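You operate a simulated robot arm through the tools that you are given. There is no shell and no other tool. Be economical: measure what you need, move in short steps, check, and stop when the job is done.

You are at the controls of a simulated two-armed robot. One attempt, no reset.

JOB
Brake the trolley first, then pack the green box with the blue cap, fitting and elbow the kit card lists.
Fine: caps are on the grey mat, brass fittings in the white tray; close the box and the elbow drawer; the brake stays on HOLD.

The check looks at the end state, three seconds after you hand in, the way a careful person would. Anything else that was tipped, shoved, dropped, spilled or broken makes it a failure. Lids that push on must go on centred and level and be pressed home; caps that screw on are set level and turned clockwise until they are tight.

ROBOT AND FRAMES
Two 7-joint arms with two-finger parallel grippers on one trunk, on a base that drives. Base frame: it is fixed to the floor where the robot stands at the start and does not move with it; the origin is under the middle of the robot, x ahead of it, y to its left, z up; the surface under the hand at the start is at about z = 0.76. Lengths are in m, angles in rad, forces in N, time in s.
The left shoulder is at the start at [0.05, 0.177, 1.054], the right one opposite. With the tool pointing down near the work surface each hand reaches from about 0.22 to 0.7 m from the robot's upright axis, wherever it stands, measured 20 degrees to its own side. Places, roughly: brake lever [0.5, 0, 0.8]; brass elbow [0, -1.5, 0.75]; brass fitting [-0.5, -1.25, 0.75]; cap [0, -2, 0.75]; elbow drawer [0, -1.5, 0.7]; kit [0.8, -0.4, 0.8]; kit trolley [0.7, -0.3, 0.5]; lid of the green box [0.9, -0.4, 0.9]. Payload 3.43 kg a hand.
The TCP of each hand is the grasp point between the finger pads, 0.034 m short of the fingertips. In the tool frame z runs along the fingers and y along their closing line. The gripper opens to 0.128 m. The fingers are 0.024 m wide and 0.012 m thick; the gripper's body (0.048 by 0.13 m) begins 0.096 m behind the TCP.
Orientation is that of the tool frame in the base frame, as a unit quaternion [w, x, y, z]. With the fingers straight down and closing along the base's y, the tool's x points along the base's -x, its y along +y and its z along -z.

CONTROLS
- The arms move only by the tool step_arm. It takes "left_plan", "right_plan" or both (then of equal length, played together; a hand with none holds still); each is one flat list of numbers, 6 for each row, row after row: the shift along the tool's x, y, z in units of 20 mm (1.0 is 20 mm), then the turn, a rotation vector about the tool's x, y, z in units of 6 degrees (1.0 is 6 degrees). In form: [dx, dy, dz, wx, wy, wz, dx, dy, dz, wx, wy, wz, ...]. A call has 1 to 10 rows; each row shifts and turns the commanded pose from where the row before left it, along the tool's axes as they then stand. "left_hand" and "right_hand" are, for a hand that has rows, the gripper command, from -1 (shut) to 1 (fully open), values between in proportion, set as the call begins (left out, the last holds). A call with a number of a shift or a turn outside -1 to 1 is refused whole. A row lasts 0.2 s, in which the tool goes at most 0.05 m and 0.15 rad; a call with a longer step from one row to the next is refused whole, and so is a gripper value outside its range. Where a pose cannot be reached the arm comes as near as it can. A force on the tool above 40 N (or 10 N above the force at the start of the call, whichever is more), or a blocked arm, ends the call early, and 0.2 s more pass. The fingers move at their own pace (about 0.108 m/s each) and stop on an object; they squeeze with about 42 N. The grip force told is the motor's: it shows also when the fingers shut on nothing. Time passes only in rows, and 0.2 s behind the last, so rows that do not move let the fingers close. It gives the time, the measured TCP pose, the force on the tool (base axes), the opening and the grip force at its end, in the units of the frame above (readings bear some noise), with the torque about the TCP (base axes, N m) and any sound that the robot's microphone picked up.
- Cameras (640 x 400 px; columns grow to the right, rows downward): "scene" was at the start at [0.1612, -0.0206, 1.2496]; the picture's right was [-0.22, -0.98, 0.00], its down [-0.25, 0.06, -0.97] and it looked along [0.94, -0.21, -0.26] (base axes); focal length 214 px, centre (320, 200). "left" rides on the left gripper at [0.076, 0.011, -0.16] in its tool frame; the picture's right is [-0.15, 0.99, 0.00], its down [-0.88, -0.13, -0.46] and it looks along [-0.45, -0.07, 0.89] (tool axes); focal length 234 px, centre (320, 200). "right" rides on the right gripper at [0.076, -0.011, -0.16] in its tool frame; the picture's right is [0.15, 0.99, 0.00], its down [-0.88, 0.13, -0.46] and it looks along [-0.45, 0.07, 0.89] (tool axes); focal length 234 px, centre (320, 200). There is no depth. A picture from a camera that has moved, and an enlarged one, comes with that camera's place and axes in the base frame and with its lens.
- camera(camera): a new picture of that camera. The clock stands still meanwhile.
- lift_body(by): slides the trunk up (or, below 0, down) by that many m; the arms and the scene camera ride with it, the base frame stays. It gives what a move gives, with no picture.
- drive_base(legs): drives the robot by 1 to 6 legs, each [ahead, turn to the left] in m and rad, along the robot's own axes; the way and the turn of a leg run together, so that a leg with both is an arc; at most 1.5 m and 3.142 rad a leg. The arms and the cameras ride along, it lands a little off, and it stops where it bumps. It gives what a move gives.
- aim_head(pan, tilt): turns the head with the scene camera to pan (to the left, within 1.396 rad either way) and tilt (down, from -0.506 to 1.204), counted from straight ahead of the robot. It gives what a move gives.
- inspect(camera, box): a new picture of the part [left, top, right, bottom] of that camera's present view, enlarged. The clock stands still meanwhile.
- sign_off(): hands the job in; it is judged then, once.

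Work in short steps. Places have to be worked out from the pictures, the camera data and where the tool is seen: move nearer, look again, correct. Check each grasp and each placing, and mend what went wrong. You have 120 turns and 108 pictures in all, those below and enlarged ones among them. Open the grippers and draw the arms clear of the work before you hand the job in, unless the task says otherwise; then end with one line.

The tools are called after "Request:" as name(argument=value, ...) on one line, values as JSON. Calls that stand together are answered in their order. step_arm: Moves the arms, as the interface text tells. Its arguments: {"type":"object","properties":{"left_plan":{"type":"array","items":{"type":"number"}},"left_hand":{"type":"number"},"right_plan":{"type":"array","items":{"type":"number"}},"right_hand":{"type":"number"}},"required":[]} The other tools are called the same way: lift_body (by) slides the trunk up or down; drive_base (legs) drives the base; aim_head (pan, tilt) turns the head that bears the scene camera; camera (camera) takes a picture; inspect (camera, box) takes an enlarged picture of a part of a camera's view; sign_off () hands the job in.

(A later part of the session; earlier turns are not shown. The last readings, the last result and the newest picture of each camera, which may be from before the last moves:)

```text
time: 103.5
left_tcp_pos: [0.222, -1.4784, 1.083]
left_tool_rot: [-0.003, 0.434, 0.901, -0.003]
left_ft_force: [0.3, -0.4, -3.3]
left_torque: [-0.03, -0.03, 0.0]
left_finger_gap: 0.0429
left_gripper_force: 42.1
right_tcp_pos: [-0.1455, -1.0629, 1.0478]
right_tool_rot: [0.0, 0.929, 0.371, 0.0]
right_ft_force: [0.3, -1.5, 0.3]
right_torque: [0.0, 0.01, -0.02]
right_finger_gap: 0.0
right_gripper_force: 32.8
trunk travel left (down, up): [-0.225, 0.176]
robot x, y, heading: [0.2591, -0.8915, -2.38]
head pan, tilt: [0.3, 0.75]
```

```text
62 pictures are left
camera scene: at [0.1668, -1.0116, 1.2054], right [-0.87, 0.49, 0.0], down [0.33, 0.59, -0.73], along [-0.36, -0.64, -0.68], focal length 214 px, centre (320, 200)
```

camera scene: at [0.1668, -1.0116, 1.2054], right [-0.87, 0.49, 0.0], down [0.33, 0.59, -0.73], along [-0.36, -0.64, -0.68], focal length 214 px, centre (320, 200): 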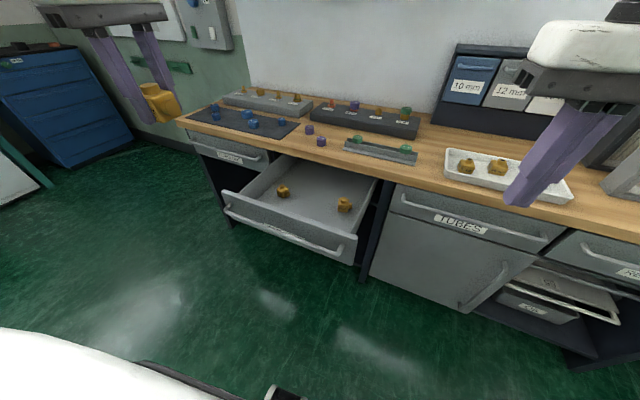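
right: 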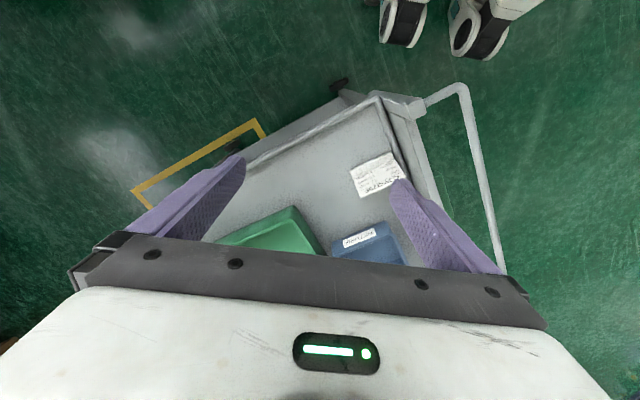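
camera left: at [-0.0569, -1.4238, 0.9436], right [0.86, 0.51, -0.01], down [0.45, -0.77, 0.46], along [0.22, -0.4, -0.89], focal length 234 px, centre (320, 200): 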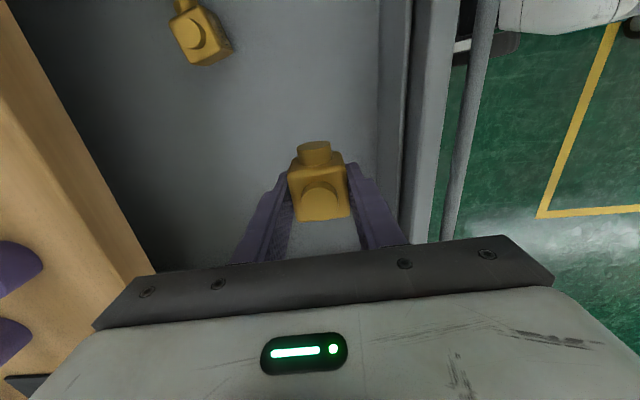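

The handle spans about 0.06–0.45 m to my left, roughly 0.46–0.49 m ahead. I move the closed right hand behind it, low.

Request:
step_arm(right_plan=[0.5, 1, 0.8, 0, 0, 0, 0.5, 1, 0.8, 0, 0, 0, 0, 1, 0.8, 0, 0, 0, 0, 1, 0.8, 0, 0, 0, 0, 1, 0.8, 0, 0, 0, 0, 1, 0.8, 0, 0, 0, 0, 1, 0.8, 0, 0, 0, 0, 1, 0.8, 0, 0, 0, 0, 1, 0.8, 0, 0, 0, 0, 1, 0.8, 0, 0, 0])

Request:
step_arm(right_plan=[0, 1, 1, 0, 0, 0, 0, 1, 1, 0, 0, 0, 0, 1, 1, 0, 0, 0, 0, 1, 1, 0, 0, 0, 0, 0.5, 1, 0, 0, 0, 0, 0, 1, 0, 0, 0, 0, 0, 1, 0, 0, 0, 0, 0, 1, 0, 0, 0, 0, 0, 1, 0, 0, 0])

Request:
camera(camera="scene")

```text
time: 105.8
left_tcp_pos: [0.222, -1.4794, 1.0841]
left_tool_rot: [-0.003, 0.434, 0.901, -0.003]
left_ft_force: [0.0, 0.5, -3.5]
left_torque: [0.01, -0.03, 0.0]
left_finger_gap: 0.0429
left_gripper_force: 41.8
right_tcp_pos: [-0.0932, -1.0754, 0.958]
right_tool_rot: [0.002, 0.929, 0.37, 0.0]
right_ft_force: [-0.7, -0.3, 0.9]
right_torque: [-0.01, 0.02, 0.03]
right_finger_gap: 0.0
right_gripper_force: 33.4
right hand out of reach, approached as far as the arm can: row 2, 3, 4, 5, 6, 7, 8, 9, 10
trunk travel left (down, up): [-0.225, 0.176]
robot x, y, heading: [0.261, -0.8899, -2.385]
head pan, tilt: [0.3, 0.75]
```

```text
time: 107.8
left_tcp_pos: [0.2226, -1.4791, 1.0839]
left_tool_rot: [-0.003, 0.433, 0.901, -0.004]
left_ft_force: [0.0, -0.5, -3.6]
left_torque: [-0.05, 0.0, 0.05]
left_finger_gap: 0.0426
left_gripper_force: 42.2
right_tcp_pos: [-0.0871, -1.07, 0.8738]
right_tool_rot: [0.001, 0.929, 0.37, 0.001]
right_ft_force: [-0.1, 0.8, -0.5]
right_torque: [-0.01, -0.01, 0.0]
right_finger_gap: 0.0001
right_gripper_force: 33.0
right hand out of reach, approached as far as the arm can: row 1, 2, 3, 4, 5
trunk travel left (down, up): [-0.225, 0.176]
robot x, y, heading: [0.2574, -0.89, -2.378]
head pan, tilt: [0.3, 0.75]
```

```text
61 pictures are left
camera scene: at [0.1668, -1.0116, 1.2054], right [-0.87, 0.49, 0.0], down [0.33, 0.59, -0.73], along [-0.36, -0.64, -0.68], focal length 214 px, centre (320, 200)
```

scene: 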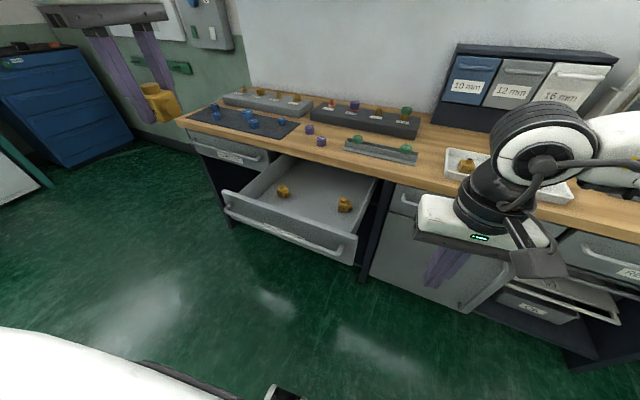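

The right arm can't cross to the drawer from here. New plan: trip 1 takes the elbow (left) and fitting (right); the drawer is closed on trip 2 with the free left hand. I drive in front of the fitting tray, clear of the open drawer.

Request:
step_arm(right_plan=[0, -1, -1, 0, 0, 0, 0, -1, -1, 0, 0, 0, 0, -1, -1, 0, 0, 0, 0, -1, -1, 0, 0, 0, 0, -1, -1, 0, 0, 0, 0, -1, -1, 0, 0, 0, 0, -1, -1, 0, 0, 0, 0, -1, -1, 0, 0, 0, 0, 0, -1, 0, 0, 0], right_hand=0.6)

Request:
drive_base(legs=[[0, -0.824], [0.49, 0], [0, 0.949]])

Request:
aim_head(pan=-0.1, tilt=0.7)

Request:
camera(camera="scene")

Request:
camera(camera="right")

```text
time: 109.8
left_tcp_pos: [0.2223, -1.4782, 1.0841]
left_tool_rot: [-0.002, 0.433, 0.901, -0.003]
left_ft_force: [0.9, -0.1, -2.7]
left_torque: [-0.03, -0.02, -0.01]
left_finger_gap: 0.0429
left_gripper_force: 41.9
right_tcp_pos: [-0.1968, -0.9528, 1.0535]
right_tool_rot: [0.0, 0.929, 0.371, 0.0]
right_ft_force: [-0.6, -0.1, -0.3]
right_torque: [0.0, 0.01, 0.0]
right_finger_gap: 0.1023
right_gripper_force: 0.1
trunk travel left (down, up): [-0.225, 0.176]
robot x, y, heading: [0.258, -0.8934, -2.384]
head pan, tilt: [0.3, 0.75]
```

```text
time: 117.2
left_tcp_pos: [-0.1889, -1.4444, 1.0837]
left_tool_rot: [-0.003, 0.376, 0.927, -0.003]
left_ft_force: [0.2, -0.1, -3.4]
left_torque: [-0.02, 0.01, 0.03]
left_finger_gap: 0.0429
left_gripper_force: 41.8
right_tcp_pos: [-0.6695, -0.9754, 1.0521]
right_tool_rot: [-0.001, 0.904, 0.427, 0.001]
right_ft_force: [-0.4, 0.4, -0.3]
right_torque: [-0.01, -0.02, 0.01]
right_finger_gap: 0.1024
right_gripper_force: 0.0
trunk travel left (down, up): [-0.225, 0.176]
robot x, y, heading: [-0.2258, -0.8564, -2.257]
head pan, tilt: [0.3, 0.75]
```

```text
time: 118.1
left_tcp_pos: [-0.1887, -1.4437, 1.085]
left_tool_rot: [-0.003, 0.376, 0.926, -0.004]
left_ft_force: [-0.3, -0.4, -3.5]
left_torque: [-0.01, -0.01, 0.02]
left_finger_gap: 0.0429
left_gripper_force: 41.7
right_tcp_pos: [-0.6685, -0.9758, 1.0523]
right_tool_rot: [0.0, 0.904, 0.427, 0.001]
right_ft_force: [-0.3, -0.4, 0.1]
right_torque: [-0.02, 0.04, 0.0]
right_finger_gap: 0.1025
right_gripper_force: 0.1
trunk travel left (down, up): [-0.225, 0.176]
robot x, y, heading: [-0.2259, -0.8556, -2.257]
head pan, tilt: [-0.099, 0.7]
```

```text
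60 pictures are left
camera scene: at [-0.3303, -0.9713, 1.2096], right [-0.71, 0.71, 0.0], down [0.46, 0.46, -0.76], along [-0.54, -0.54, -0.64], focal length 214 px, centre (320, 200)
```

scene: 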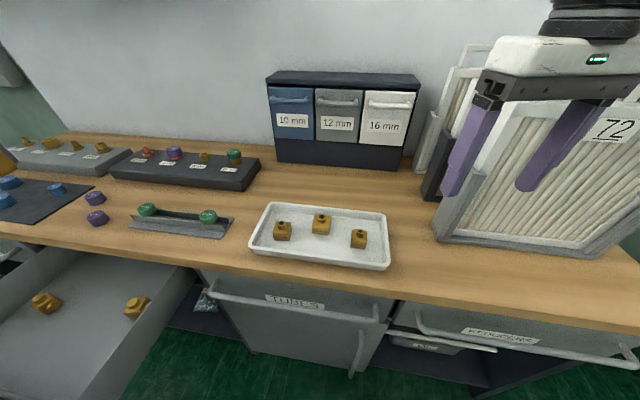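

```text
59 pictures are left
camera right: at [-0.63, -0.9103, 1.2134], right [0.86, -0.51, 0.0], down [-0.46, -0.76, 0.46], along [-0.23, -0.39, -0.89], focal length 234 px, centre (320, 200)
```

right: 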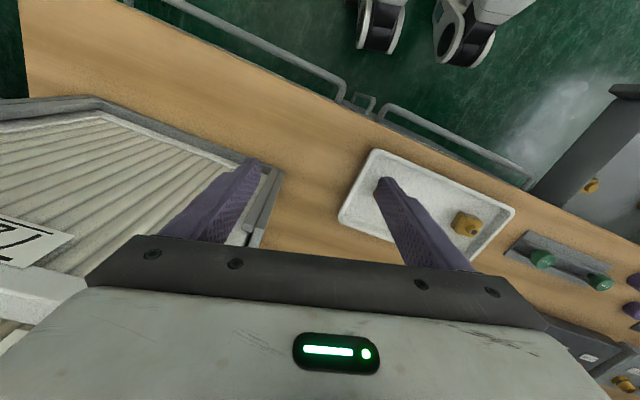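

Triangulation gives the 16 mm fitting at (-0.594, -1.231, 0.825), about 0.52 m ahead. I move the right hand above it at the present height.

Request:
step_arm(right_plan=[-0.75, 1, 0, 0, 0, 0, -0.75, 1, 0, 0, 0, 0, -0.75, 1, 0, 0, 0, 0, -0.75, 1, 0, 0, 0, 0, -0.75, 1, 0, 0, 0, 0, -0.75, 1, 0, 0, 0, 0, -0.75, 1, 0, 0, 0, 0, -0.75, 1, 0, 0, 0, 0, -0.75, 1, 0, 0, 0, 0, -0.75, 1, 0, 0, 0, 0])

Request:
camera(camera="right")

```text
time: 120.3
left_tcp_pos: [-0.1886, -1.4451, 1.0837]
left_tool_rot: [-0.003, 0.377, 0.926, -0.004]
left_ft_force: [-0.6, -0.4, -3.3]
left_torque: [0.01, -0.02, -0.03]
left_finger_gap: 0.0428
left_gripper_force: 41.8
right_tcp_pos: [-0.6376, -1.1016, 1.0512]
right_tool_rot: [0.001, 0.904, 0.427, 0.0]
right_ft_force: [0.0, 0.0, -0.4]
right_torque: [0.02, 0.0, -0.01]
right_finger_gap: 0.1022
right_gripper_force: 0.0
right hand out of reach, approached as far as the arm can: row 6, 7, 8, 9, 10
trunk travel left (down, up): [-0.225, 0.176]
robot x, y, heading: [-0.2258, -0.8582, -2.262]
head pan, tilt: [-0.099, 0.7]
```

```text
58 pictures are left
camera right: at [-0.599, -1.0349, 1.2116], right [0.86, -0.51, 0.0], down [-0.46, -0.76, 0.46], along [-0.23, -0.39, -0.89], focal length 234 px, centre (320, 200)
```

right: 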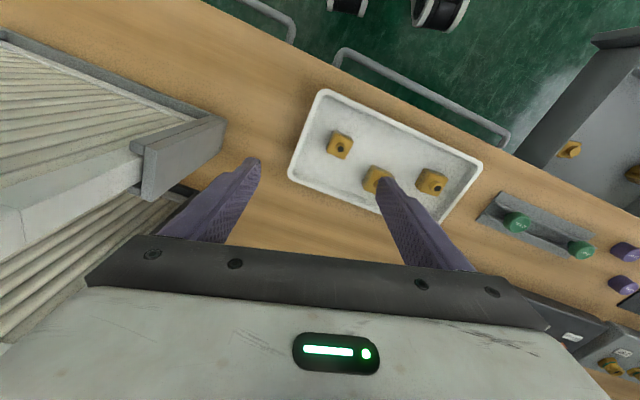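

Reach is limited this high. I shift left first, clear of the rack, then go down and forward.

Request:
step_arm(right_plan=[0.3, 1, 0, 0, 0, 0, 0.3, 1, 0.5, 0, 0, 0, 0, 1, 0.8, 0, 0, 0, 0, 1, 1, 0, 0, 0, 0, 1, 1, 0, 0, 0, 0, 1, 1, 0, 0, 0, 0, 0, 1, 0, 0, 0, -0.5, 0, 1, 0, 0, 0, -0.5, 0, 0, 0, 0, 0])

Request:
camera(camera="right")

```text
time: 122.3
left_tcp_pos: [-0.1875, -1.4442, 1.0835]
left_tool_rot: [-0.003, 0.376, 0.926, -0.003]
left_ft_force: [0.6, -0.4, -3.5]
left_torque: [-0.02, 0.01, -0.03]
left_finger_gap: 0.0428
left_gripper_force: 42.2
right_tcp_pos: [-0.6081, -1.1156, 0.9504]
right_tool_rot: [0.002, 0.904, 0.428, 0.0]
right_ft_force: [-0.1, -0.4, 0.2]
right_torque: [-0.02, 0.01, -0.02]
right_finger_gap: 0.1023
right_gripper_force: 0.1
right hand out of reach, approached as far as the arm can: row 1, 2, 3, 4, 5, 6
trunk travel left (down, up): [-0.225, 0.176]
robot x, y, heading: [-0.2244, -0.8591, -2.256]
head pan, tilt: [-0.099, 0.7]
```

```text
57 pictures are left
camera right: at [-0.5688, -1.0493, 1.1108], right [0.86, -0.51, 0.0], down [-0.46, -0.76, 0.46], along [-0.23, -0.39, -0.89], focal length 234 px, centre (320, 200)
```

right: 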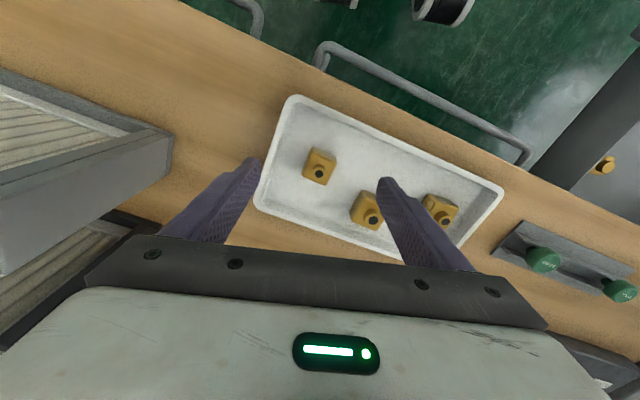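

The right hand can't come further to the centre. I turn the base left 0.3 rad so the fitting falls at 20° on the right side.

Request:
drive_base(legs=[[0, 0.3]])

Request:
camera(camera="right")

```text
time: 123.7
left_tcp_pos: [-0.013, -1.4065, 1.083]
left_tool_rot: [-0.001, 0.232, 0.973, -0.004]
left_ft_force: [0.2, -0.1, -4.0]
left_torque: [-0.03, 0.03, -0.01]
left_finger_gap: 0.0427
left_gripper_force: 42.1
right_tcp_pos: [-0.5131, -1.2173, 0.9496]
right_tool_rot: [0.0, 0.829, 0.56, 0.0]
right_ft_force: [0.3, -0.2, 0.8]
right_torque: [-0.01, -0.01, -0.01]
right_finger_gap: 0.1023
right_gripper_force: 0.0
trunk travel left (down, up): [-0.225, 0.176]
robot x, y, heading: [-0.2253, -0.8556, -1.957]
head pan, tilt: [-0.099, 0.7]
```

```text
56 pictures are left
camera right: at [-0.495, -1.143, 1.1111], right [0.97, -0.23, 0.0], down [-0.21, -0.87, 0.46], along [-0.11, -0.44, -0.89], focal length 234 px, centre (320, 200)
```

right: 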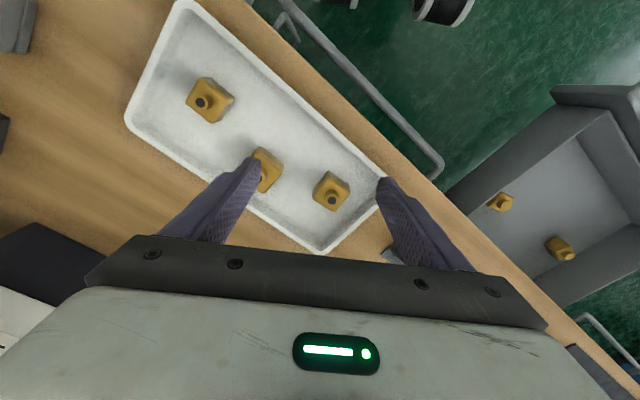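

The fitting is at about (-0.589, -1.227). I zoom for its orientation.

Request:
inspect(camera="right", box=[170, 60, 370, 220])

Request:
inspect(camera="scene", box=[300, 100, 500, 225])

```text
2.50 times, centred on (270, 140) of right
camera zoom: at [-0.495, -1.143, 1.1111], right [0.97, -0.23, 0.0], down [-0.21, -0.87, 0.46], along [-0.11, -0.44, -0.89], focal length 585 px, centre (445, 350)
```

zoom: 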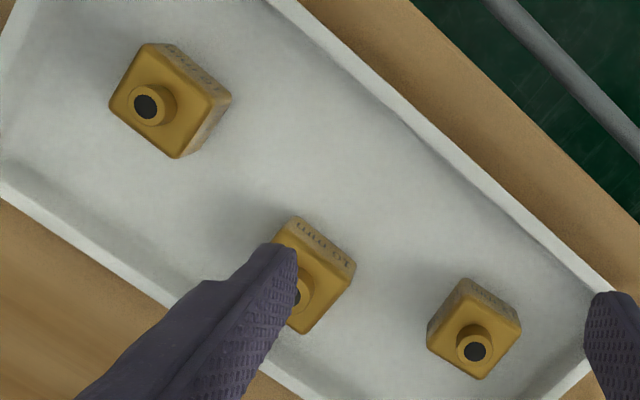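

```text
3.20 times, centred on (400, 162) of scene
camera zoom: at [-0.2909, -0.9973, 1.2097], right [-0.89, 0.46, 0.0], down [0.3, 0.57, -0.76], along [-0.36, -0.68, -0.64], focal length 686 px, centre (64, 320)
```

zoom: 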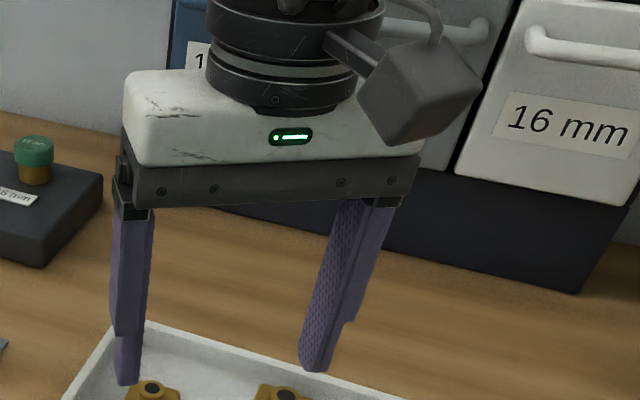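

I move over the fitting with a 70 mm opening and roll +28° to match its faces.

Request:
step_arm(right_plan=[-0.45, -0.82, 0, 0, 0, 0, -0.45, -0.82, 0, 0, 0, 0, -0.45, -0.82, 0, 0, 0, 0, -0.45, -0.82, 0, 0, 0, 0, 0, 0, 0, 0, 0, 0.92, 0, 0, 0, 0, 0, 0.92, 0, 0, 0, 0, 0, 0.92, 0, 0, 0, 0, 0, 0.92, 0, 0, 0, 0, 0, 0.92], right_hand=0.1)

Request:
camera(camera="right")

```text
time: 125.7
left_tcp_pos: [-0.0133, -1.4056, 1.0834]
left_tool_rot: [-0.002, 0.231, 0.973, -0.005]
left_ft_force: [0.5, -1.0, -4.6]
left_torque: [0.01, 0.0, 0.0]
left_finger_gap: 0.043
left_gripper_force: 41.8
right_tcp_pos: [-0.587, -1.2252, 0.9507]
right_tool_rot: [0.001, 0.938, 0.346, 0.0]
right_ft_force: [0.7, -0.4, 0.4]
right_torque: [0.0, 0.03, -0.03]
right_finger_gap: 0.0708
right_gripper_force: 0.0
trunk travel left (down, up): [-0.225, 0.176]
robot x, y, heading: [-0.2283, -0.8547, -1.955]
head pan, tilt: [-0.099, 0.7]
```

```text
53 pictures are left
camera right: at [-0.5372, -1.1684, 1.111], right [0.75, -0.66, 0.0], down [-0.59, -0.67, 0.46], along [-0.3, -0.34, -0.89], focal length 234 px, centre (320, 200)
```

right: 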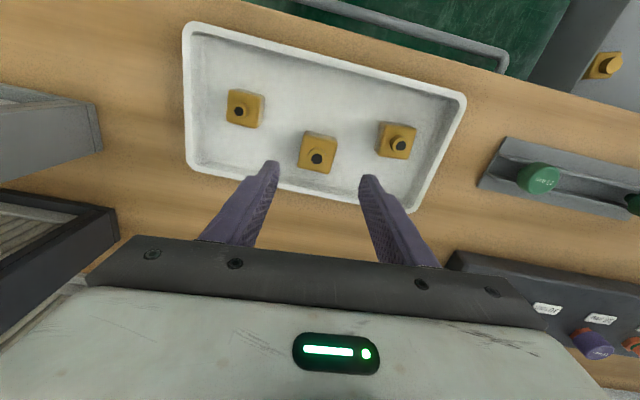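

Well aligned. I correct 5 mm, descend to the body and close.

Request:
step_arm(right_plan=[-0.15, -0.2, 1, 0, 0, 0, 0, 0, 1, 0, 0, 0, 0, 0, 1, 0, 0, 0, 0, 0, 1, 0, 0, 0, 0, 0, 0.7, 0, 0, 0, 0, 0, 0.5, 0, 0, 0, 0, 0, 0.25, 0, 0, 0])

Request:
camera(camera="right")

```text
time: 127.3
left_tcp_pos: [-0.0137, -1.4065, 1.084]
left_tool_rot: [-0.002, 0.232, 0.973, -0.004]
left_ft_force: [0.5, 0.4, -4.2]
left_torque: [0.03, -0.01, 0.01]
left_finger_gap: 0.0428
left_gripper_force: 41.8
right_tcp_pos: [-0.593, -1.2257, 0.84]
right_tool_rot: [0.001, 0.938, 0.346, 0.0]
right_ft_force: [-0.1, 0.0, -0.6]
right_torque: [0.0, -0.02, -0.04]
right_finger_gap: 0.0702
right_gripper_force: 0.1
trunk travel left (down, up): [-0.225, 0.176]
robot x, y, heading: [-0.2265, -0.8567, -1.955]
head pan, tilt: [-0.099, 0.7]
```

```text
52 pictures are left
camera right: at [-0.542, -1.1681, 1.0014], right [0.75, -0.66, 0.0], down [-0.59, -0.67, 0.46], along [-0.3, -0.34, -0.89], focal length 234 px, centre (320, 200)
```

right: 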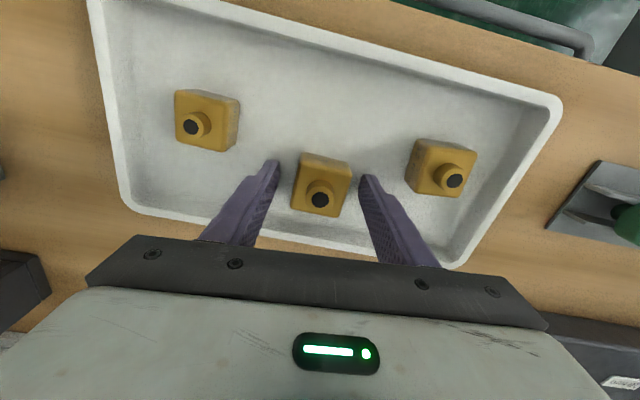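

The fingers straddle the body with good overlap. I close and lift.

Request:
step_arm(right_plan=[0, 0, 0, 0, 0, 0, 0, 0, 0, 0, 0, 0, 0, 0, 0, 0, 0, 0], right_hand=-1)

Request:
step_arm(right_plan=[0, 0, -0.5, 0, 0, 0, 0, 0, -1, 0, 0, 0, 0, 0, -1, 0, 0, 0, 0, 0, -1, 0, 0, 0, 0, 0, -1, 0, 0, 0, 0, 0, -1, 0, 0, 0, 0, 0, -1, 0, 0, 0, 0, 0, -1, 0, 0, 0])

Request:
camera(camera="right")

```text
time: 128.1
left_tcp_pos: [-0.0141, -1.4066, 1.084]
left_tool_rot: [-0.002, 0.232, 0.973, -0.004]
left_ft_force: [0.7, -0.3, -3.8]
left_torque: [-0.02, -0.02, -0.02]
left_finger_gap: 0.0428
left_gripper_force: 41.9
right_tcp_pos: [-0.5908, -1.2255, 0.8404]
right_tool_rot: [0.0, 0.938, 0.347, 0.001]
right_ft_force: [1.1, 0.3, -0.3]
right_torque: [0.06, 0.0, 0.0]
right_finger_gap: 0.0427
right_gripper_force: 42.1
trunk travel left (down, up): [-0.225, 0.176]
robot x, y, heading: [-0.2268, -0.8573, -1.954]
head pan, tilt: [-0.099, 0.7]
```

```text
time: 129.9
left_tcp_pos: [-0.0139, -1.4055, 1.0839]
left_tool_rot: [-0.002, 0.231, 0.973, -0.004]
left_ft_force: [-0.2, -0.2, -3.5]
left_torque: [0.02, -0.01, 0.01]
left_finger_gap: 0.0427
left_gripper_force: 41.6
right_tcp_pos: [-0.5915, -1.2263, 0.992]
right_tool_rot: [0.001, 0.938, 0.347, 0.0]
right_ft_force: [0.7, 0.0, -3.1]
right_torque: [0.0, 0.01, -0.02]
right_finger_gap: 0.0424
right_gripper_force: 42.0
trunk travel left (down, up): [-0.225, 0.176]
robot x, y, heading: [-0.2256, -0.8516, -1.953]
head pan, tilt: [-0.099, 0.7]
```

```text
51 pictures are left
camera right: at [-0.5416, -1.1678, 1.1521], right [0.75, -0.66, 0.0], down [-0.59, -0.67, 0.46], along [-0.3, -0.34, -0.89], focal length 234 px, centre (320, 200)
```

right: 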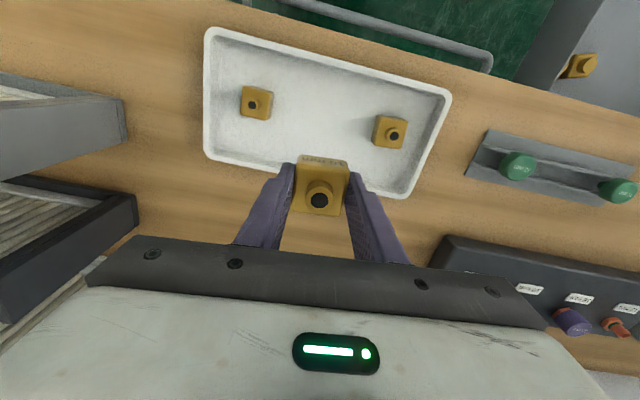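

Both parts are held. I back off the bench, drive to the trolley's near long side (lid hinge on the far side), and stop a bit short facing the box.

Request:
drive_base(legs=[[-0.1, 0], [0, 1.789], [0.36, 0], [0, 1.064]])

Request:
aim_head(pan=-0.2, tilt=0.65)

Request:
camera(camera="scene")

```text
time: 140.1
left_tcp_pos: [0.1027, -0.2337, 1.0838]
left_tool_rot: [-0.003, 0.936, -0.351, 0.003]
left_ft_force: [-0.8, -0.3, -3.0]
left_torque: [-0.03, 0.01, 0.01]
left_finger_gap: 0.0428
left_gripper_force: 41.8
right_tcp_pos: [0.6187, -0.5518, 0.9918]
right_tool_rot: [0.0, -0.227, 0.974, 0.001]
right_ft_force: [-0.7, -0.6, -2.6]
right_torque: [0.01, 0.02, -0.03]
right_finger_gap: 0.0423
right_gripper_force: 42.3
trunk travel left (down, up): [-0.225, 0.176]
robot x, y, heading: [0.171, -0.817, 0.935]
head pan, tilt: [-0.099, 0.7]
```

```text
time: 140.7
left_tcp_pos: [0.1036, -0.2336, 1.0847]
left_tool_rot: [-0.003, 0.937, -0.35, 0.002]
left_ft_force: [-0.1, -0.6, -4.1]
left_torque: [0.02, 0.01, 0.0]
left_finger_gap: 0.0429
left_gripper_force: 41.9
right_tcp_pos: [0.6183, -0.5515, 0.9907]
right_tool_rot: [0.0, -0.227, 0.974, 0.001]
right_ft_force: [-0.3, 0.1, -3.6]
right_torque: [0.0, 0.01, -0.03]
right_finger_gap: 0.0426
right_gripper_force: 42.5
trunk travel left (down, up): [-0.225, 0.176]
robot x, y, heading: [0.1708, -0.8235, 0.94]
head pan, tilt: [-0.201, 0.649]
```

```text
50 pictures are left
camera scene: at [0.2792, -0.7033, 1.2139], right [0.67, -0.74, 0.0], down [-0.45, -0.41, -0.8], along [0.59, 0.54, -0.61], focal length 214 px, centre (320, 200)
```

scene: 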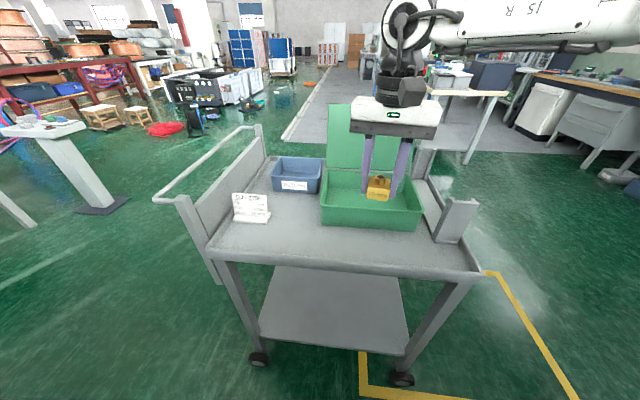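

The right hand is already near the box. I check with the right camera.

Request:
camera(camera="right")

Request:
inspect(camera="scene", box=[210, 90, 490, 265])

```text
49 pictures are left
camera right: at [0.5554, -0.595, 1.1516], right [-0.57, 0.82, 0.0], down [0.73, 0.5, 0.46], along [0.37, 0.26, -0.89], focal length 234 px, centre (320, 200)
```

right: 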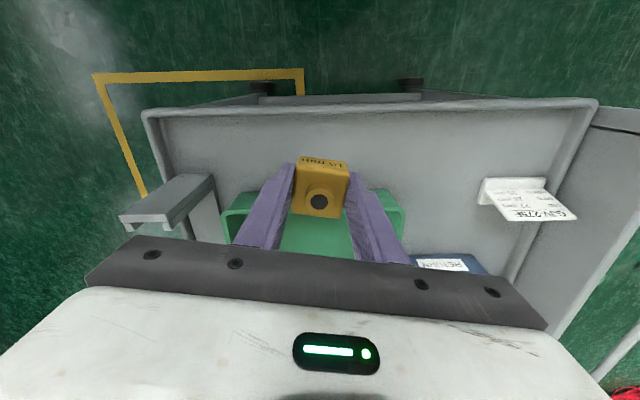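

```text
2.29 times, centred on (350, 178) of scene
camera zoom: at [0.2792, -0.7033, 1.2139], right [0.67, -0.74, 0.0], down [-0.45, -0.41, -0.8], along [0.59, 0.54, -0.61], focal length 490 px, centre (251, 251)
```

zoom: 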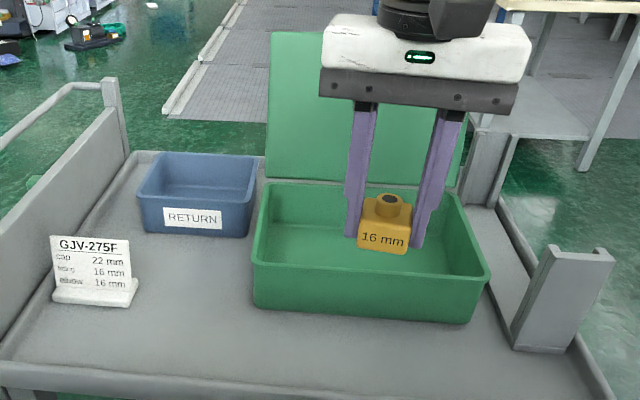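

Box corners (rim z 0.843): centre (0.787, -0.443), about 0.27 × 0.20 m, hinge on the far side. I'll put the fitting at the right end, the elbow at the left, the cap in the middle. I drive 0.15 m closer.

Request:
drive_base(legs=[[0, -0.303], [0.15, 0], [0, 0.15]])

Request:
camera(camera="right")

```text
time: 143.7
left_tcp_pos: [0.3181, -0.1395, 1.0841]
left_tool_rot: [-0.003, 0.906, -0.423, 0.002]
left_ft_force: [-0.2, 0.8, -3.5]
left_torque: [-0.01, -0.04, -0.01]
left_finger_gap: 0.0429
left_gripper_force: 41.7
right_tcp_pos: [0.7769, -0.5353, 0.9904]
right_tool_rot: [-0.001, -0.149, 0.989, 0.001]
right_ft_force: [0.3, -0.5, -3.1]
right_torque: [-0.04, 0.03, -0.01]
right_finger_gap: 0.0424
right_gripper_force: 42.2
trunk travel left (down, up): [-0.225, 0.176]
robot x, y, heading: [0.2974, -0.7274, 0.776]
head pan, tilt: [-0.201, 0.649]
```

```text
47 pictures are left
camera right: at [0.7073, -0.5691, 1.1518], right [-0.43, 0.9, 0.0], down [0.8, 0.38, 0.46], along [0.41, 0.2, -0.89], focal length 234 px, centre (320, 200)
```

right: 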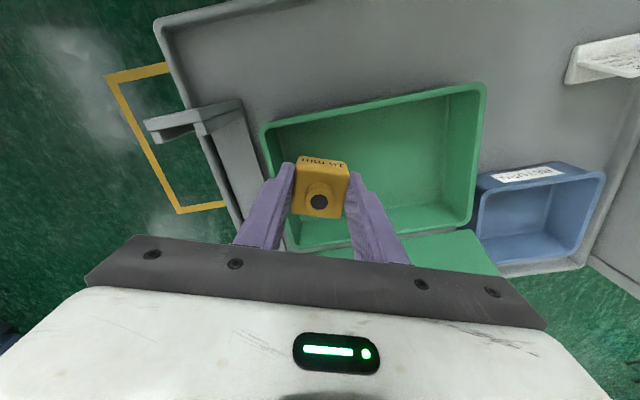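

I shift over the right end of the box and align the roll, then check before lowering.

Request:
step_arm(right_plan=[-1, 0.32, 0, 0, 0, 0, -1, 0.32, 0, 0, 0, 0, -1, 0.32, 0, 0, 0, 0, 0, 0, 0, 0, 0, -0.83, 0, 0, 0, 0, 0, -0.83, 0, 0, 0, 0, 0, -0.83, 0, 0, 0, 0, 0, -0.83, 0, 0, 1, 0, 0, 0, 0, 0, 1, 0, 0, 0, 0, 0, 1, 0, 0, 0])

Request:
camera(camera="right")

Request:
inspect(camera="scene", box=[210, 90, 490, 265])

```text
time: 145.9
left_tcp_pos: [0.3191, -0.1403, 1.084]
left_tool_rot: [-0.003, 0.906, -0.423, 0.002]
left_ft_force: [-0.5, -0.3, -2.5]
left_torque: [-0.02, 0.0, 0.0]
left_finger_gap: 0.043
left_gripper_force: 42.2
right_tcp_pos: [0.8289, -0.5095, 0.9284]
right_tool_rot: [0.0, -0.318, 0.948, 0.001]
right_ft_force: [-0.4, -0.2, -3.8]
right_torque: [0.02, 0.03, -0.03]
right_finger_gap: 0.0425
right_gripper_force: 41.8
right hand out of reach, approached as far as the arm can: row 3
trunk travel left (down, up): [-0.225, 0.176]
robot x, y, heading: [0.299, -0.7275, 0.777]
head pan, tilt: [-0.201, 0.649]
```

```text
46 pictures are left
camera right: at [0.7746, -0.5648, 1.0891], right [-0.71, 0.7, 0.0], down [0.63, 0.63, 0.46], along [0.32, 0.33, -0.89], focal length 234 px, centre (320, 200)
```

right: 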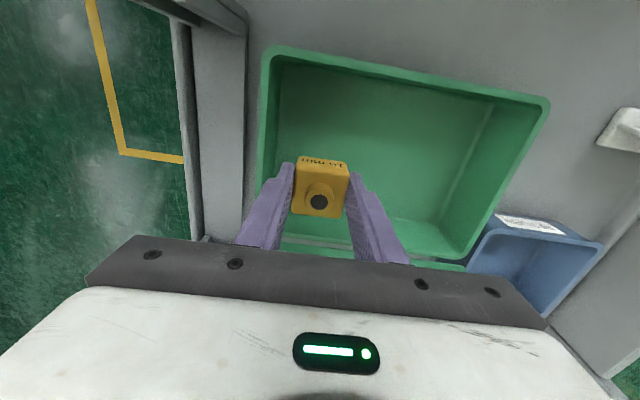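

```text
2.29 times, centred on (350, 178) of scene
camera zoom: at [0.4182, -0.6326, 1.2139], right [0.55, -0.84, 0.0], down [-0.51, -0.33, -0.8], along [0.67, 0.44, -0.61], focal length 490 px, centre (251, 251)
```

zoom: 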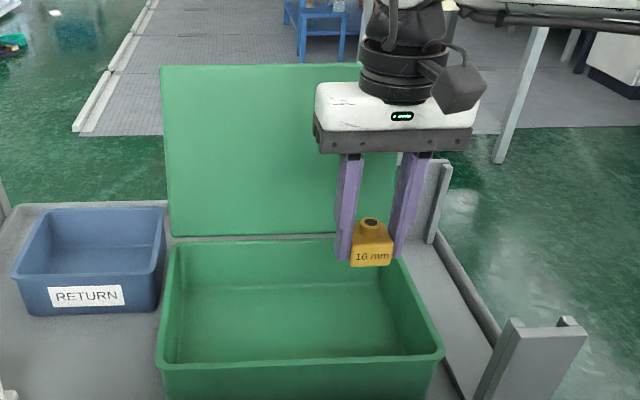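

The fitting hangs over the right part of the box. I shift 10 mm inward and lower until it touches the floor.

Request:
step_arm(right_plan=[0, 0.5, 0, 0, 0, 0, 0, 0, 1, 0, 0, 0, 0, 0, 1, 0, 0, 0, 0, 0, 1, 0, 0, 0, 0, 0, 1, 0, 0, 0, 0, 0, 0.5, 0, 0, 0, 0, 0, 0.4, 0, 0, 0, 0, 0, 0.3, 0, 0, 0, 0, 0, 0.3, 0, 0, 0])

Request:
camera(camera="right")

```text
time: 147.9
left_tcp_pos: [0.3187, -0.1408, 1.0831]
left_tool_rot: [-0.003, 0.906, -0.423, 0.003]
left_ft_force: [0.1, -0.6, -3.7]
left_torque: [-0.03, 0.0, 0.03]
left_finger_gap: 0.0427
left_gripper_force: 42.2
right_tcp_pos: [0.8198, -0.5156, 0.823]
right_tool_rot: [0.0, -0.318, 0.948, 0.002]
right_ft_force: [-0.6, -0.3, -3.4]
right_torque: [-0.03, 0.04, 0.0]
right_finger_gap: 0.0423
right_gripper_force: 41.7
right hand out of reach, approached as far as the arm can: row 5, 7, 9
trunk travel left (down, up): [-0.225, 0.176]
robot x, y, heading: [0.2964, -0.727, 0.778]
head pan, tilt: [-0.201, 0.649]
```

```text
44 pictures are left
camera right: at [0.7664, -0.5709, 0.9833], right [-0.71, 0.7, 0.0], down [0.63, 0.63, 0.46], along [0.32, 0.33, -0.89], focal length 234 px, centre (320, 200)
```

right: 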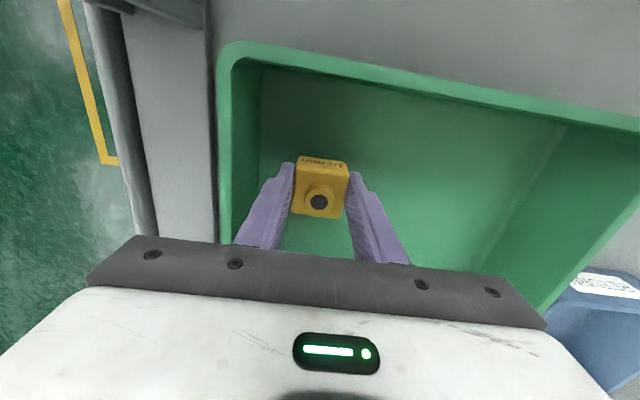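

The arm is at its reach limit; I lower the trunk in small steps instead until contact.

Request:
lift_body(by=-0.01)

Request:
lift_body(by=-0.006)

```text
time: 148.5
left_tcp_pos: [0.3183, -0.1414, 1.0738]
left_tool_rot: [-0.004, 0.906, -0.424, 0.002]
left_ft_force: [-0.1, -0.4, -3.3]
left_torque: [0.05, -0.03, 0.0]
left_finger_gap: 0.0427
left_gripper_force: 41.5
right_tcp_pos: [0.8206, -0.5149, 0.8117]
right_tool_rot: [0.001, -0.318, 0.948, 0.002]
right_ft_force: [0.5, -0.2, -3.6]
right_torque: [-0.02, -0.03, 0.01]
right_finger_gap: 0.0427
right_gripper_force: 41.5
trunk travel left (down, up): [-0.215, 0.186]
robot x, y, heading: [0.295, -0.7262, 0.777]
head pan, tilt: [-0.201, 0.649]
```

```text
time: 149.1
left_tcp_pos: [0.3185, -0.1398, 1.0678]
left_tool_rot: [-0.002, 0.906, -0.423, 0.003]
left_ft_force: [0.0, 0.1, -4.1]
left_torque: [0.0, -0.02, 0.0]
left_finger_gap: 0.0428
left_gripper_force: 41.9
right_tcp_pos: [0.8208, -0.5155, 0.8088]
right_tool_rot: [0.001, -0.317, 0.948, 0.003]
right_ft_force: [0.5, 0.4, -4.3]
right_torque: [-0.04, 0.01, 0.0]
right_finger_gap: 0.0426
right_gripper_force: 42.2
trunk travel left (down, up): [-0.209, 0.192]
robot x, y, heading: [0.2934, -0.7273, 0.78]
head pan, tilt: [-0.201, 0.649]
```

No contact yet; a bit lower.

Request:
lift_body(by=-0.008)

Request:
lift_body(by=-0.006)

Request:
inspect(camera="scene", box=[250, 120, 450, 245])

```text
time: 149.6
left_tcp_pos: [0.3194, -0.1419, 1.0601]
left_tool_rot: [-0.004, 0.906, -0.424, 0.003]
left_ft_force: [-0.7, 0.0, -3.4]
left_torque: [-0.02, 0.0, -0.01]
left_finger_gap: 0.0431
left_gripper_force: 42.0
right_tcp_pos: [0.8204, -0.5153, 0.8011]
right_tool_rot: [0.002, -0.317, 0.948, 0.003]
right_ft_force: [0.2, -2.8, 8.5]
right_torque: [-0.41, 0.02, 0.01]
right_finger_gap: 0.0428
right_gripper_force: 42.0
trunk travel left (down, up): [-0.201, 0.2]
robot x, y, heading: [0.2962, -0.7281, 0.774]
head pan, tilt: [-0.201, 0.649]
```

```text
time: 150.2
left_tcp_pos: [0.3165, -0.1414, 1.0546]
left_tool_rot: [-0.005, 0.906, -0.424, 0.003]
left_ft_force: [-0.5, -0.8, -3.2]
left_torque: [0.01, -0.04, -0.02]
left_finger_gap: 0.0429
left_gripper_force: 42.1
right_tcp_pos: [0.8213, -0.5148, 0.7992]
right_tool_rot: [0.005, -0.316, 0.949, 0.004]
right_ft_force: [2.1, -6.9, 36.7]
right_torque: [-1.32, -0.23, 0.02]
right_finger_gap: 0.0427
right_gripper_force: 41.7
trunk travel left (down, up): [-0.195, 0.206]
robot x, y, heading: [0.2974, -0.7263, 0.771]
head pan, tilt: [-0.201, 0.649]
```

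```text
3.20 times, centred on (350, 182) of scene
camera zoom: at [0.4152, -0.6343, 1.185], right [0.55, -0.84, 0.0], down [-0.5, -0.33, -0.8], along [0.67, 0.44, -0.6], focal length 686 px, centre (224, 256)
```

zoom: 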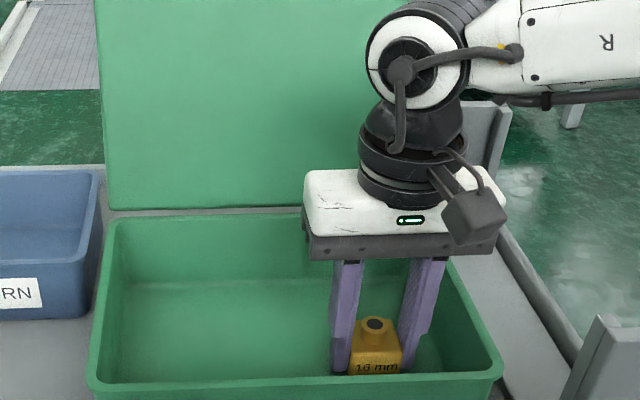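

Contact with the floor at TCP 0.801. I relieve 5 mm, open slightly, and withdraw upwards.

Request:
lift_body(by=0.005)

Request:
step_arm(right_plan=[0, 0, 0, 0, 0, 0, 0, 0, 0, 0, 0, 0, 0, 0, 0, 0, 0, 0], right_hand=-0.05)

Request:
lift_body(by=0.06)

Request:
step_arm(right_plan=[0, 0, -1, 0, 0, 0, 0, 0, -1, 0, 0, 0, 0.5, 0, -1, 0, 0, 0, 0.5, 0, -1, 0, 0, 0, 0.5, 0, -1, 0, 0, 0, 1, 0, 0, 0, 0, 0, 1, 0, 0, 0, 0, 0, 1, 0, 0, 0, 0, 0])

Request:
camera(camera="right")

```text
time: 150.7
left_tcp_pos: [0.3175, -0.1408, 1.0589]
left_tool_rot: [-0.004, 0.906, -0.423, 0.003]
left_ft_force: [-0.4, 0.5, -3.7]
left_torque: [0.01, -0.02, 0.0]
left_finger_gap: 0.0429
left_gripper_force: 41.5
right_tcp_pos: [0.8211, -0.5152, 0.7992]
right_tool_rot: [0.004, -0.317, 0.948, 0.003]
right_ft_force: [6.0, -0.8, 17.2]
right_torque: [-0.14, -0.65, 0.04]
right_finger_gap: 0.0424
right_gripper_force: 42.3
trunk travel left (down, up): [-0.2, 0.201]
robot x, y, heading: [0.2966, -0.7289, 0.78]
head pan, tilt: [-0.201, 0.649]
```

```text
time: 151.5
left_tcp_pos: [0.3179, -0.1422, 1.0579]
left_tool_rot: [-0.002, 0.906, -0.424, 0.004]
left_ft_force: [0.5, -0.1, -3.7]
left_torque: [0.02, 0.0, -0.02]
left_finger_gap: 0.0427
left_gripper_force: 42.3
right_tcp_pos: [0.8199, -0.5167, 0.798]
right_tool_rot: [0.0, -0.318, 0.948, 0.001]
right_ft_force: [-6.1, 4.7, 13.4]
right_torque: [-0.26, 0.03, -0.1]
right_finger_gap: 0.0563
right_gripper_force: 0.1
trunk travel left (down, up): [-0.2, 0.201]
robot x, y, heading: [0.2959, -0.7306, 0.778]
head pan, tilt: [-0.201, 0.649]
```

```text
time: 152.5
left_tcp_pos: [0.3178, -0.14, 1.1182]
left_tool_rot: [-0.003, 0.906, -0.423, 0.002]
left_ft_force: [0.3, -0.6, -4.1]
left_torque: [0.01, 0.01, 0.01]
left_finger_gap: 0.0426
left_gripper_force: 41.5
right_tcp_pos: [0.8213, -0.5156, 0.8571]
right_tool_rot: [0.001, -0.317, 0.948, 0.002]
right_ft_force: [-0.6, 0.3, -0.6]
right_torque: [0.01, -0.01, 0.0]
right_finger_gap: 0.061
right_gripper_force: 0.0
trunk travel left (down, up): [-0.26, 0.141]
robot x, y, heading: [0.2961, -0.728, 0.777]
head pan, tilt: [-0.201, 0.649]
```

```text
time: 154.3
left_tcp_pos: [0.3178, -0.1409, 1.1193]
left_tool_rot: [-0.003, 0.906, -0.424, 0.002]
left_ft_force: [-0.5, -0.8, -3.1]
left_torque: [0.0, 0.01, 0.02]
left_finger_gap: 0.0428
left_gripper_force: 42.4
right_tcp_pos: [0.7481, -0.5702, 0.9573]
right_tool_rot: [0.0, -0.317, 0.948, 0.003]
right_ft_force: [-0.3, 1.3, -0.8]
right_torque: [0.01, -0.02, 0.01]
right_finger_gap: 0.061
right_gripper_force: 0.1
trunk travel left (down, up): [-0.26, 0.141]
robot x, y, heading: [0.2959, -0.7323, 0.779]
head pan, tilt: [-0.201, 0.649]
```

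```text
42 pictures are left
camera right: at [0.6941, -0.6251, 1.1175], right [-0.71, 0.7, 0.0], down [0.63, 0.63, 0.46], along [0.32, 0.33, -0.89], focal length 234 px, centre (320, 200)
```

right: 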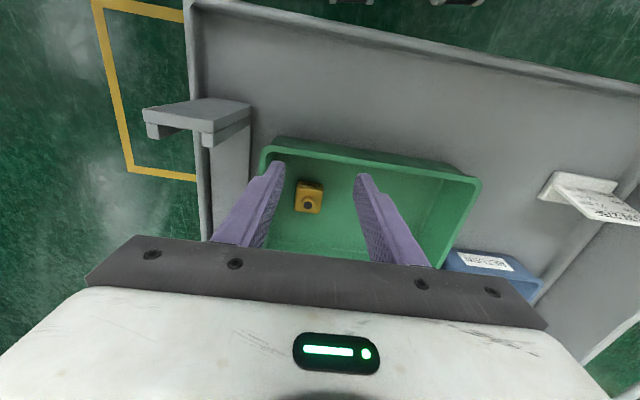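

The fitting stands in the box. I raise and retract the right hand, then turn the base right so the left hand can place the elbow.

Request:
step_arm(right_plan=[1, 0, -1, 0, 0, 0, 1, 0, -1, 0, 0, 0, 0.5, 0, -1, 0, 0, 0, 0, 0, -1, 0, 0, 0, 0, 0, -1, 0, 0, 0])

Request:
drive_base(legs=[[0, -0.47]])

Request:
aim_head(pan=0.25, tilt=0.65)

Request:
camera(camera="left")

```text
time: 155.5
left_tcp_pos: [0.3191, -0.1402, 1.1185]
left_tool_rot: [-0.003, 0.906, -0.424, 0.002]
left_ft_force: [0.1, -0.2, -3.7]
left_torque: [0.01, 0.0, 0.0]
left_finger_gap: 0.0427
left_gripper_force: 42.2
right_tcp_pos: [0.7097, -0.6012, 1.0572]
right_tool_rot: [0.001, -0.318, 0.948, 0.003]
right_ft_force: [0.0, 0.5, 0.5]
right_torque: [-0.01, 0.01, -0.02]
right_finger_gap: 0.0607
right_gripper_force: 0.0
trunk travel left (down, up): [-0.26, 0.141]
robot x, y, heading: [0.2965, -0.7296, 0.78]
head pan, tilt: [-0.201, 0.649]
```

```text
time: 157.3
left_tcp_pos: [0.5804, -0.2137, 1.1198]
left_tool_rot: [-0.002, 0.784, -0.621, 0.003]
left_ft_force: [1.0, 0.9, -3.5]
left_torque: [0.03, 0.02, 0.0]
left_finger_gap: 0.0427
left_gripper_force: 41.9
right_tcp_pos: [0.7241, -0.8001, 1.0573]
right_tool_rot: [0.001, -0.09, 0.996, 0.001]
right_ft_force: [0.8, -0.8, 0.6]
right_torque: [0.06, 0.02, -0.04]
right_finger_gap: 0.0606
right_gripper_force: 0.0
trunk travel left (down, up): [-0.26, 0.141]
robot x, y, heading: [0.2962, -0.7317, 0.318]
head pan, tilt: [-0.201, 0.649]
```

```text
time: 158.2
left_tcp_pos: [0.5788, -0.2128, 1.1192]
left_tool_rot: [-0.002, 0.784, -0.621, 0.004]
left_ft_force: [0.8, 0.0, -3.8]
left_torque: [0.02, 0.0, 0.0]
left_finger_gap: 0.0429
left_gripper_force: 42.2
right_tcp_pos: [0.7245, -0.7992, 1.0571]
right_tool_rot: [0.001, -0.091, 0.996, 0.002]
right_ft_force: [-0.2, 0.1, 0.5]
right_torque: [-0.02, 0.0, 0.03]
right_finger_gap: 0.0608
right_gripper_force: 0.1
trunk travel left (down, up): [-0.26, 0.141]
robot x, y, heading: [0.2928, -0.7282, 0.318]
head pan, tilt: [0.25, 0.649]
```

```text
41 pictures are left
camera left: at [0.5855, -0.2883, 1.2788], right [-1.0, -0.08, -0.01], down [-0.08, 0.89, 0.45], along [-0.03, 0.45, -0.89], focal length 234 px, centre (320, 200)
```

left: 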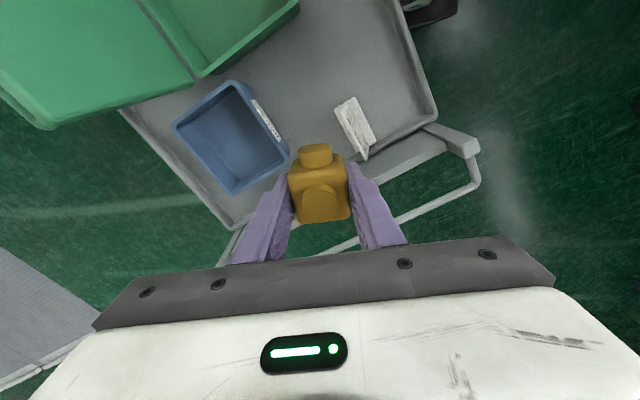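

I move over the left part of the box, then roll -24° to align.

Request:
step_arm(left_plan=[1, -0.545, 0.4, 0, 0, 0, 1, -0.545, 0.4, 0, 0, 0, 1, -0.545, 0.4, 0, 0, 0, 1, -0.545, 0.4, 0, 0, 0, 1, -0.545, 0.4, 0, 0, 0, 1, -0.545, 0.4, 0, 0, 0, 1, -0.545, 0.4, 0, 0, 0, 1, -0.545, 0.4, 0, 0, 0, 1, -0.545, 0.4, 0, 0, 0, 1, -0.545, 0.4, 0, 0, 0])

Request:
step_arm(left_plan=[0, 0, 0.5, 0, 0, -1, 0, 0, 0.5, 0, 0, -1, 0, 0, 0.5, 0, 0, -1, 0, 0, 0.5, 0, 0, -1])

Request:
camera(camera="left")

Request:
inspect(camera="scene", box=[180, 60, 500, 260])

```text
time: 160.4
left_tcp_pos: [0.7314, -0.3835, 1.0388]
left_tool_rot: [-0.002, 0.784, -0.621, 0.003]
left_ft_force: [-0.4, -0.8, -4.2]
left_torque: [0.0, 0.02, -0.01]
left_finger_gap: 0.0425
left_gripper_force: 41.8
right_tcp_pos: [0.7234, -0.8004, 1.0566]
right_tool_rot: [0.0, -0.09, 0.996, 0.002]
right_ft_force: [-0.1, -0.5, 0.8]
right_torque: [0.02, -0.02, 0.0]
right_finger_gap: 0.0605
right_gripper_force: 0.1
trunk travel left (down, up): [-0.26, 0.141]
robot x, y, heading: [0.2993, -0.7277, 0.316]
head pan, tilt: [0.25, 0.649]
```

```text
time: 161.4
left_tcp_pos: [0.7339, -0.3827, 0.9992]
left_tool_rot: [-0.001, 0.897, -0.443, 0.004]
left_ft_force: [-0.5, 0.6, -3.9]
left_torque: [0.02, -0.01, -0.04]
left_finger_gap: 0.0428
left_gripper_force: 41.6
right_tcp_pos: [0.7234, -0.8006, 1.0576]
right_tool_rot: [0.0, -0.092, 0.996, 0.002]
right_ft_force: [0.0, 0.1, 0.3]
right_torque: [0.01, 0.0, 0.0]
right_finger_gap: 0.0606
right_gripper_force: 0.1
trunk travel left (down, up): [-0.26, 0.141]
robot x, y, heading: [0.2961, -0.7329, 0.321]
head pan, tilt: [0.25, 0.649]
```

```text
40 pictures are left
camera left: at [0.7692, -0.4476, 1.1598], right [-0.87, -0.48, -0.01], down [-0.43, 0.78, 0.45], along [-0.21, 0.4, -0.89], focal length 234 px, centre (320, 200)
```

left: 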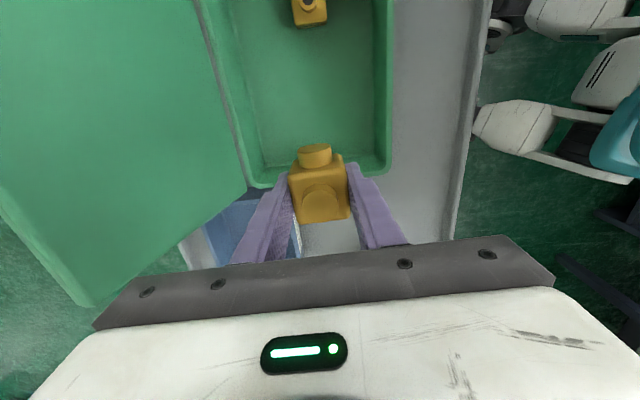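

```text
2.00 times, centred on (340, 160) of scene
camera zoom: at [0.4355, -0.6613, 1.249], right [0.54, -0.84, 0.0], down [-0.51, -0.32, -0.8], along [0.67, 0.43, -0.6], focal length 429 px, centre (280, 280)
```

zoom: 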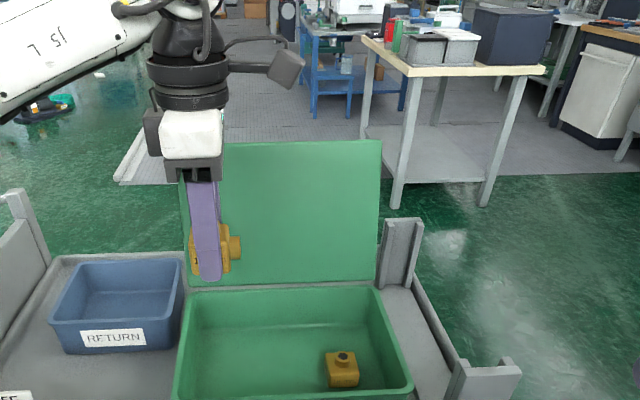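

The elbow is over the left end with clearance. I lower it into the box.

Request:
step_arm(left_plan=[0, 0, 1, 0, 0, 0, 0, 0, 1, 0, 0, 0, 0, 0, 1, 0, 0, 0, 0, 0, 1, 0, 0, 0, 0, 0, 1, 0, 0, 0, 0, 0, 1, 0, 0, 0, 0, 0, 1, 0, 0, 0, 0, 0, 1, 0, 0, 0, 0, 0, 0.7, 0, 0, 0])

Request:
camera(camera="left")

```text
time: 163.4
left_tcp_pos: [0.7342, -0.3825, 0.8249]
left_tool_rot: [-0.001, 0.896, -0.444, 0.003]
left_ft_force: [0.2, 0.1, -3.8]
left_torque: [0.01, 0.0, 0.0]
left_finger_gap: 0.0428
left_gripper_force: 41.7
right_tcp_pos: [0.7242, -0.8006, 1.0577]
right_tool_rot: [0.001, -0.091, 0.996, 0.002]
right_ft_force: [-0.5, -0.3, 0.7]
right_torque: [0.02, -0.02, -0.01]
right_finger_gap: 0.0604
right_gripper_force: 0.0
trunk travel left (down, up): [-0.26, 0.141]
robot x, y, heading: [0.2924, -0.7292, 0.316]
head pan, tilt: [0.25, 0.649]
```

```text
38 pictures are left
camera left: at [0.7707, -0.4482, 0.9848], right [-0.88, -0.48, -0.01], down [-0.43, 0.78, 0.45], along [-0.21, 0.4, -0.89], focal length 234 px, centre (320, 200)
```

left: 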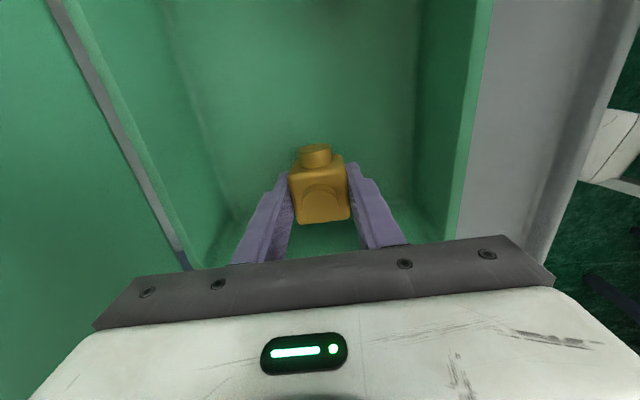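

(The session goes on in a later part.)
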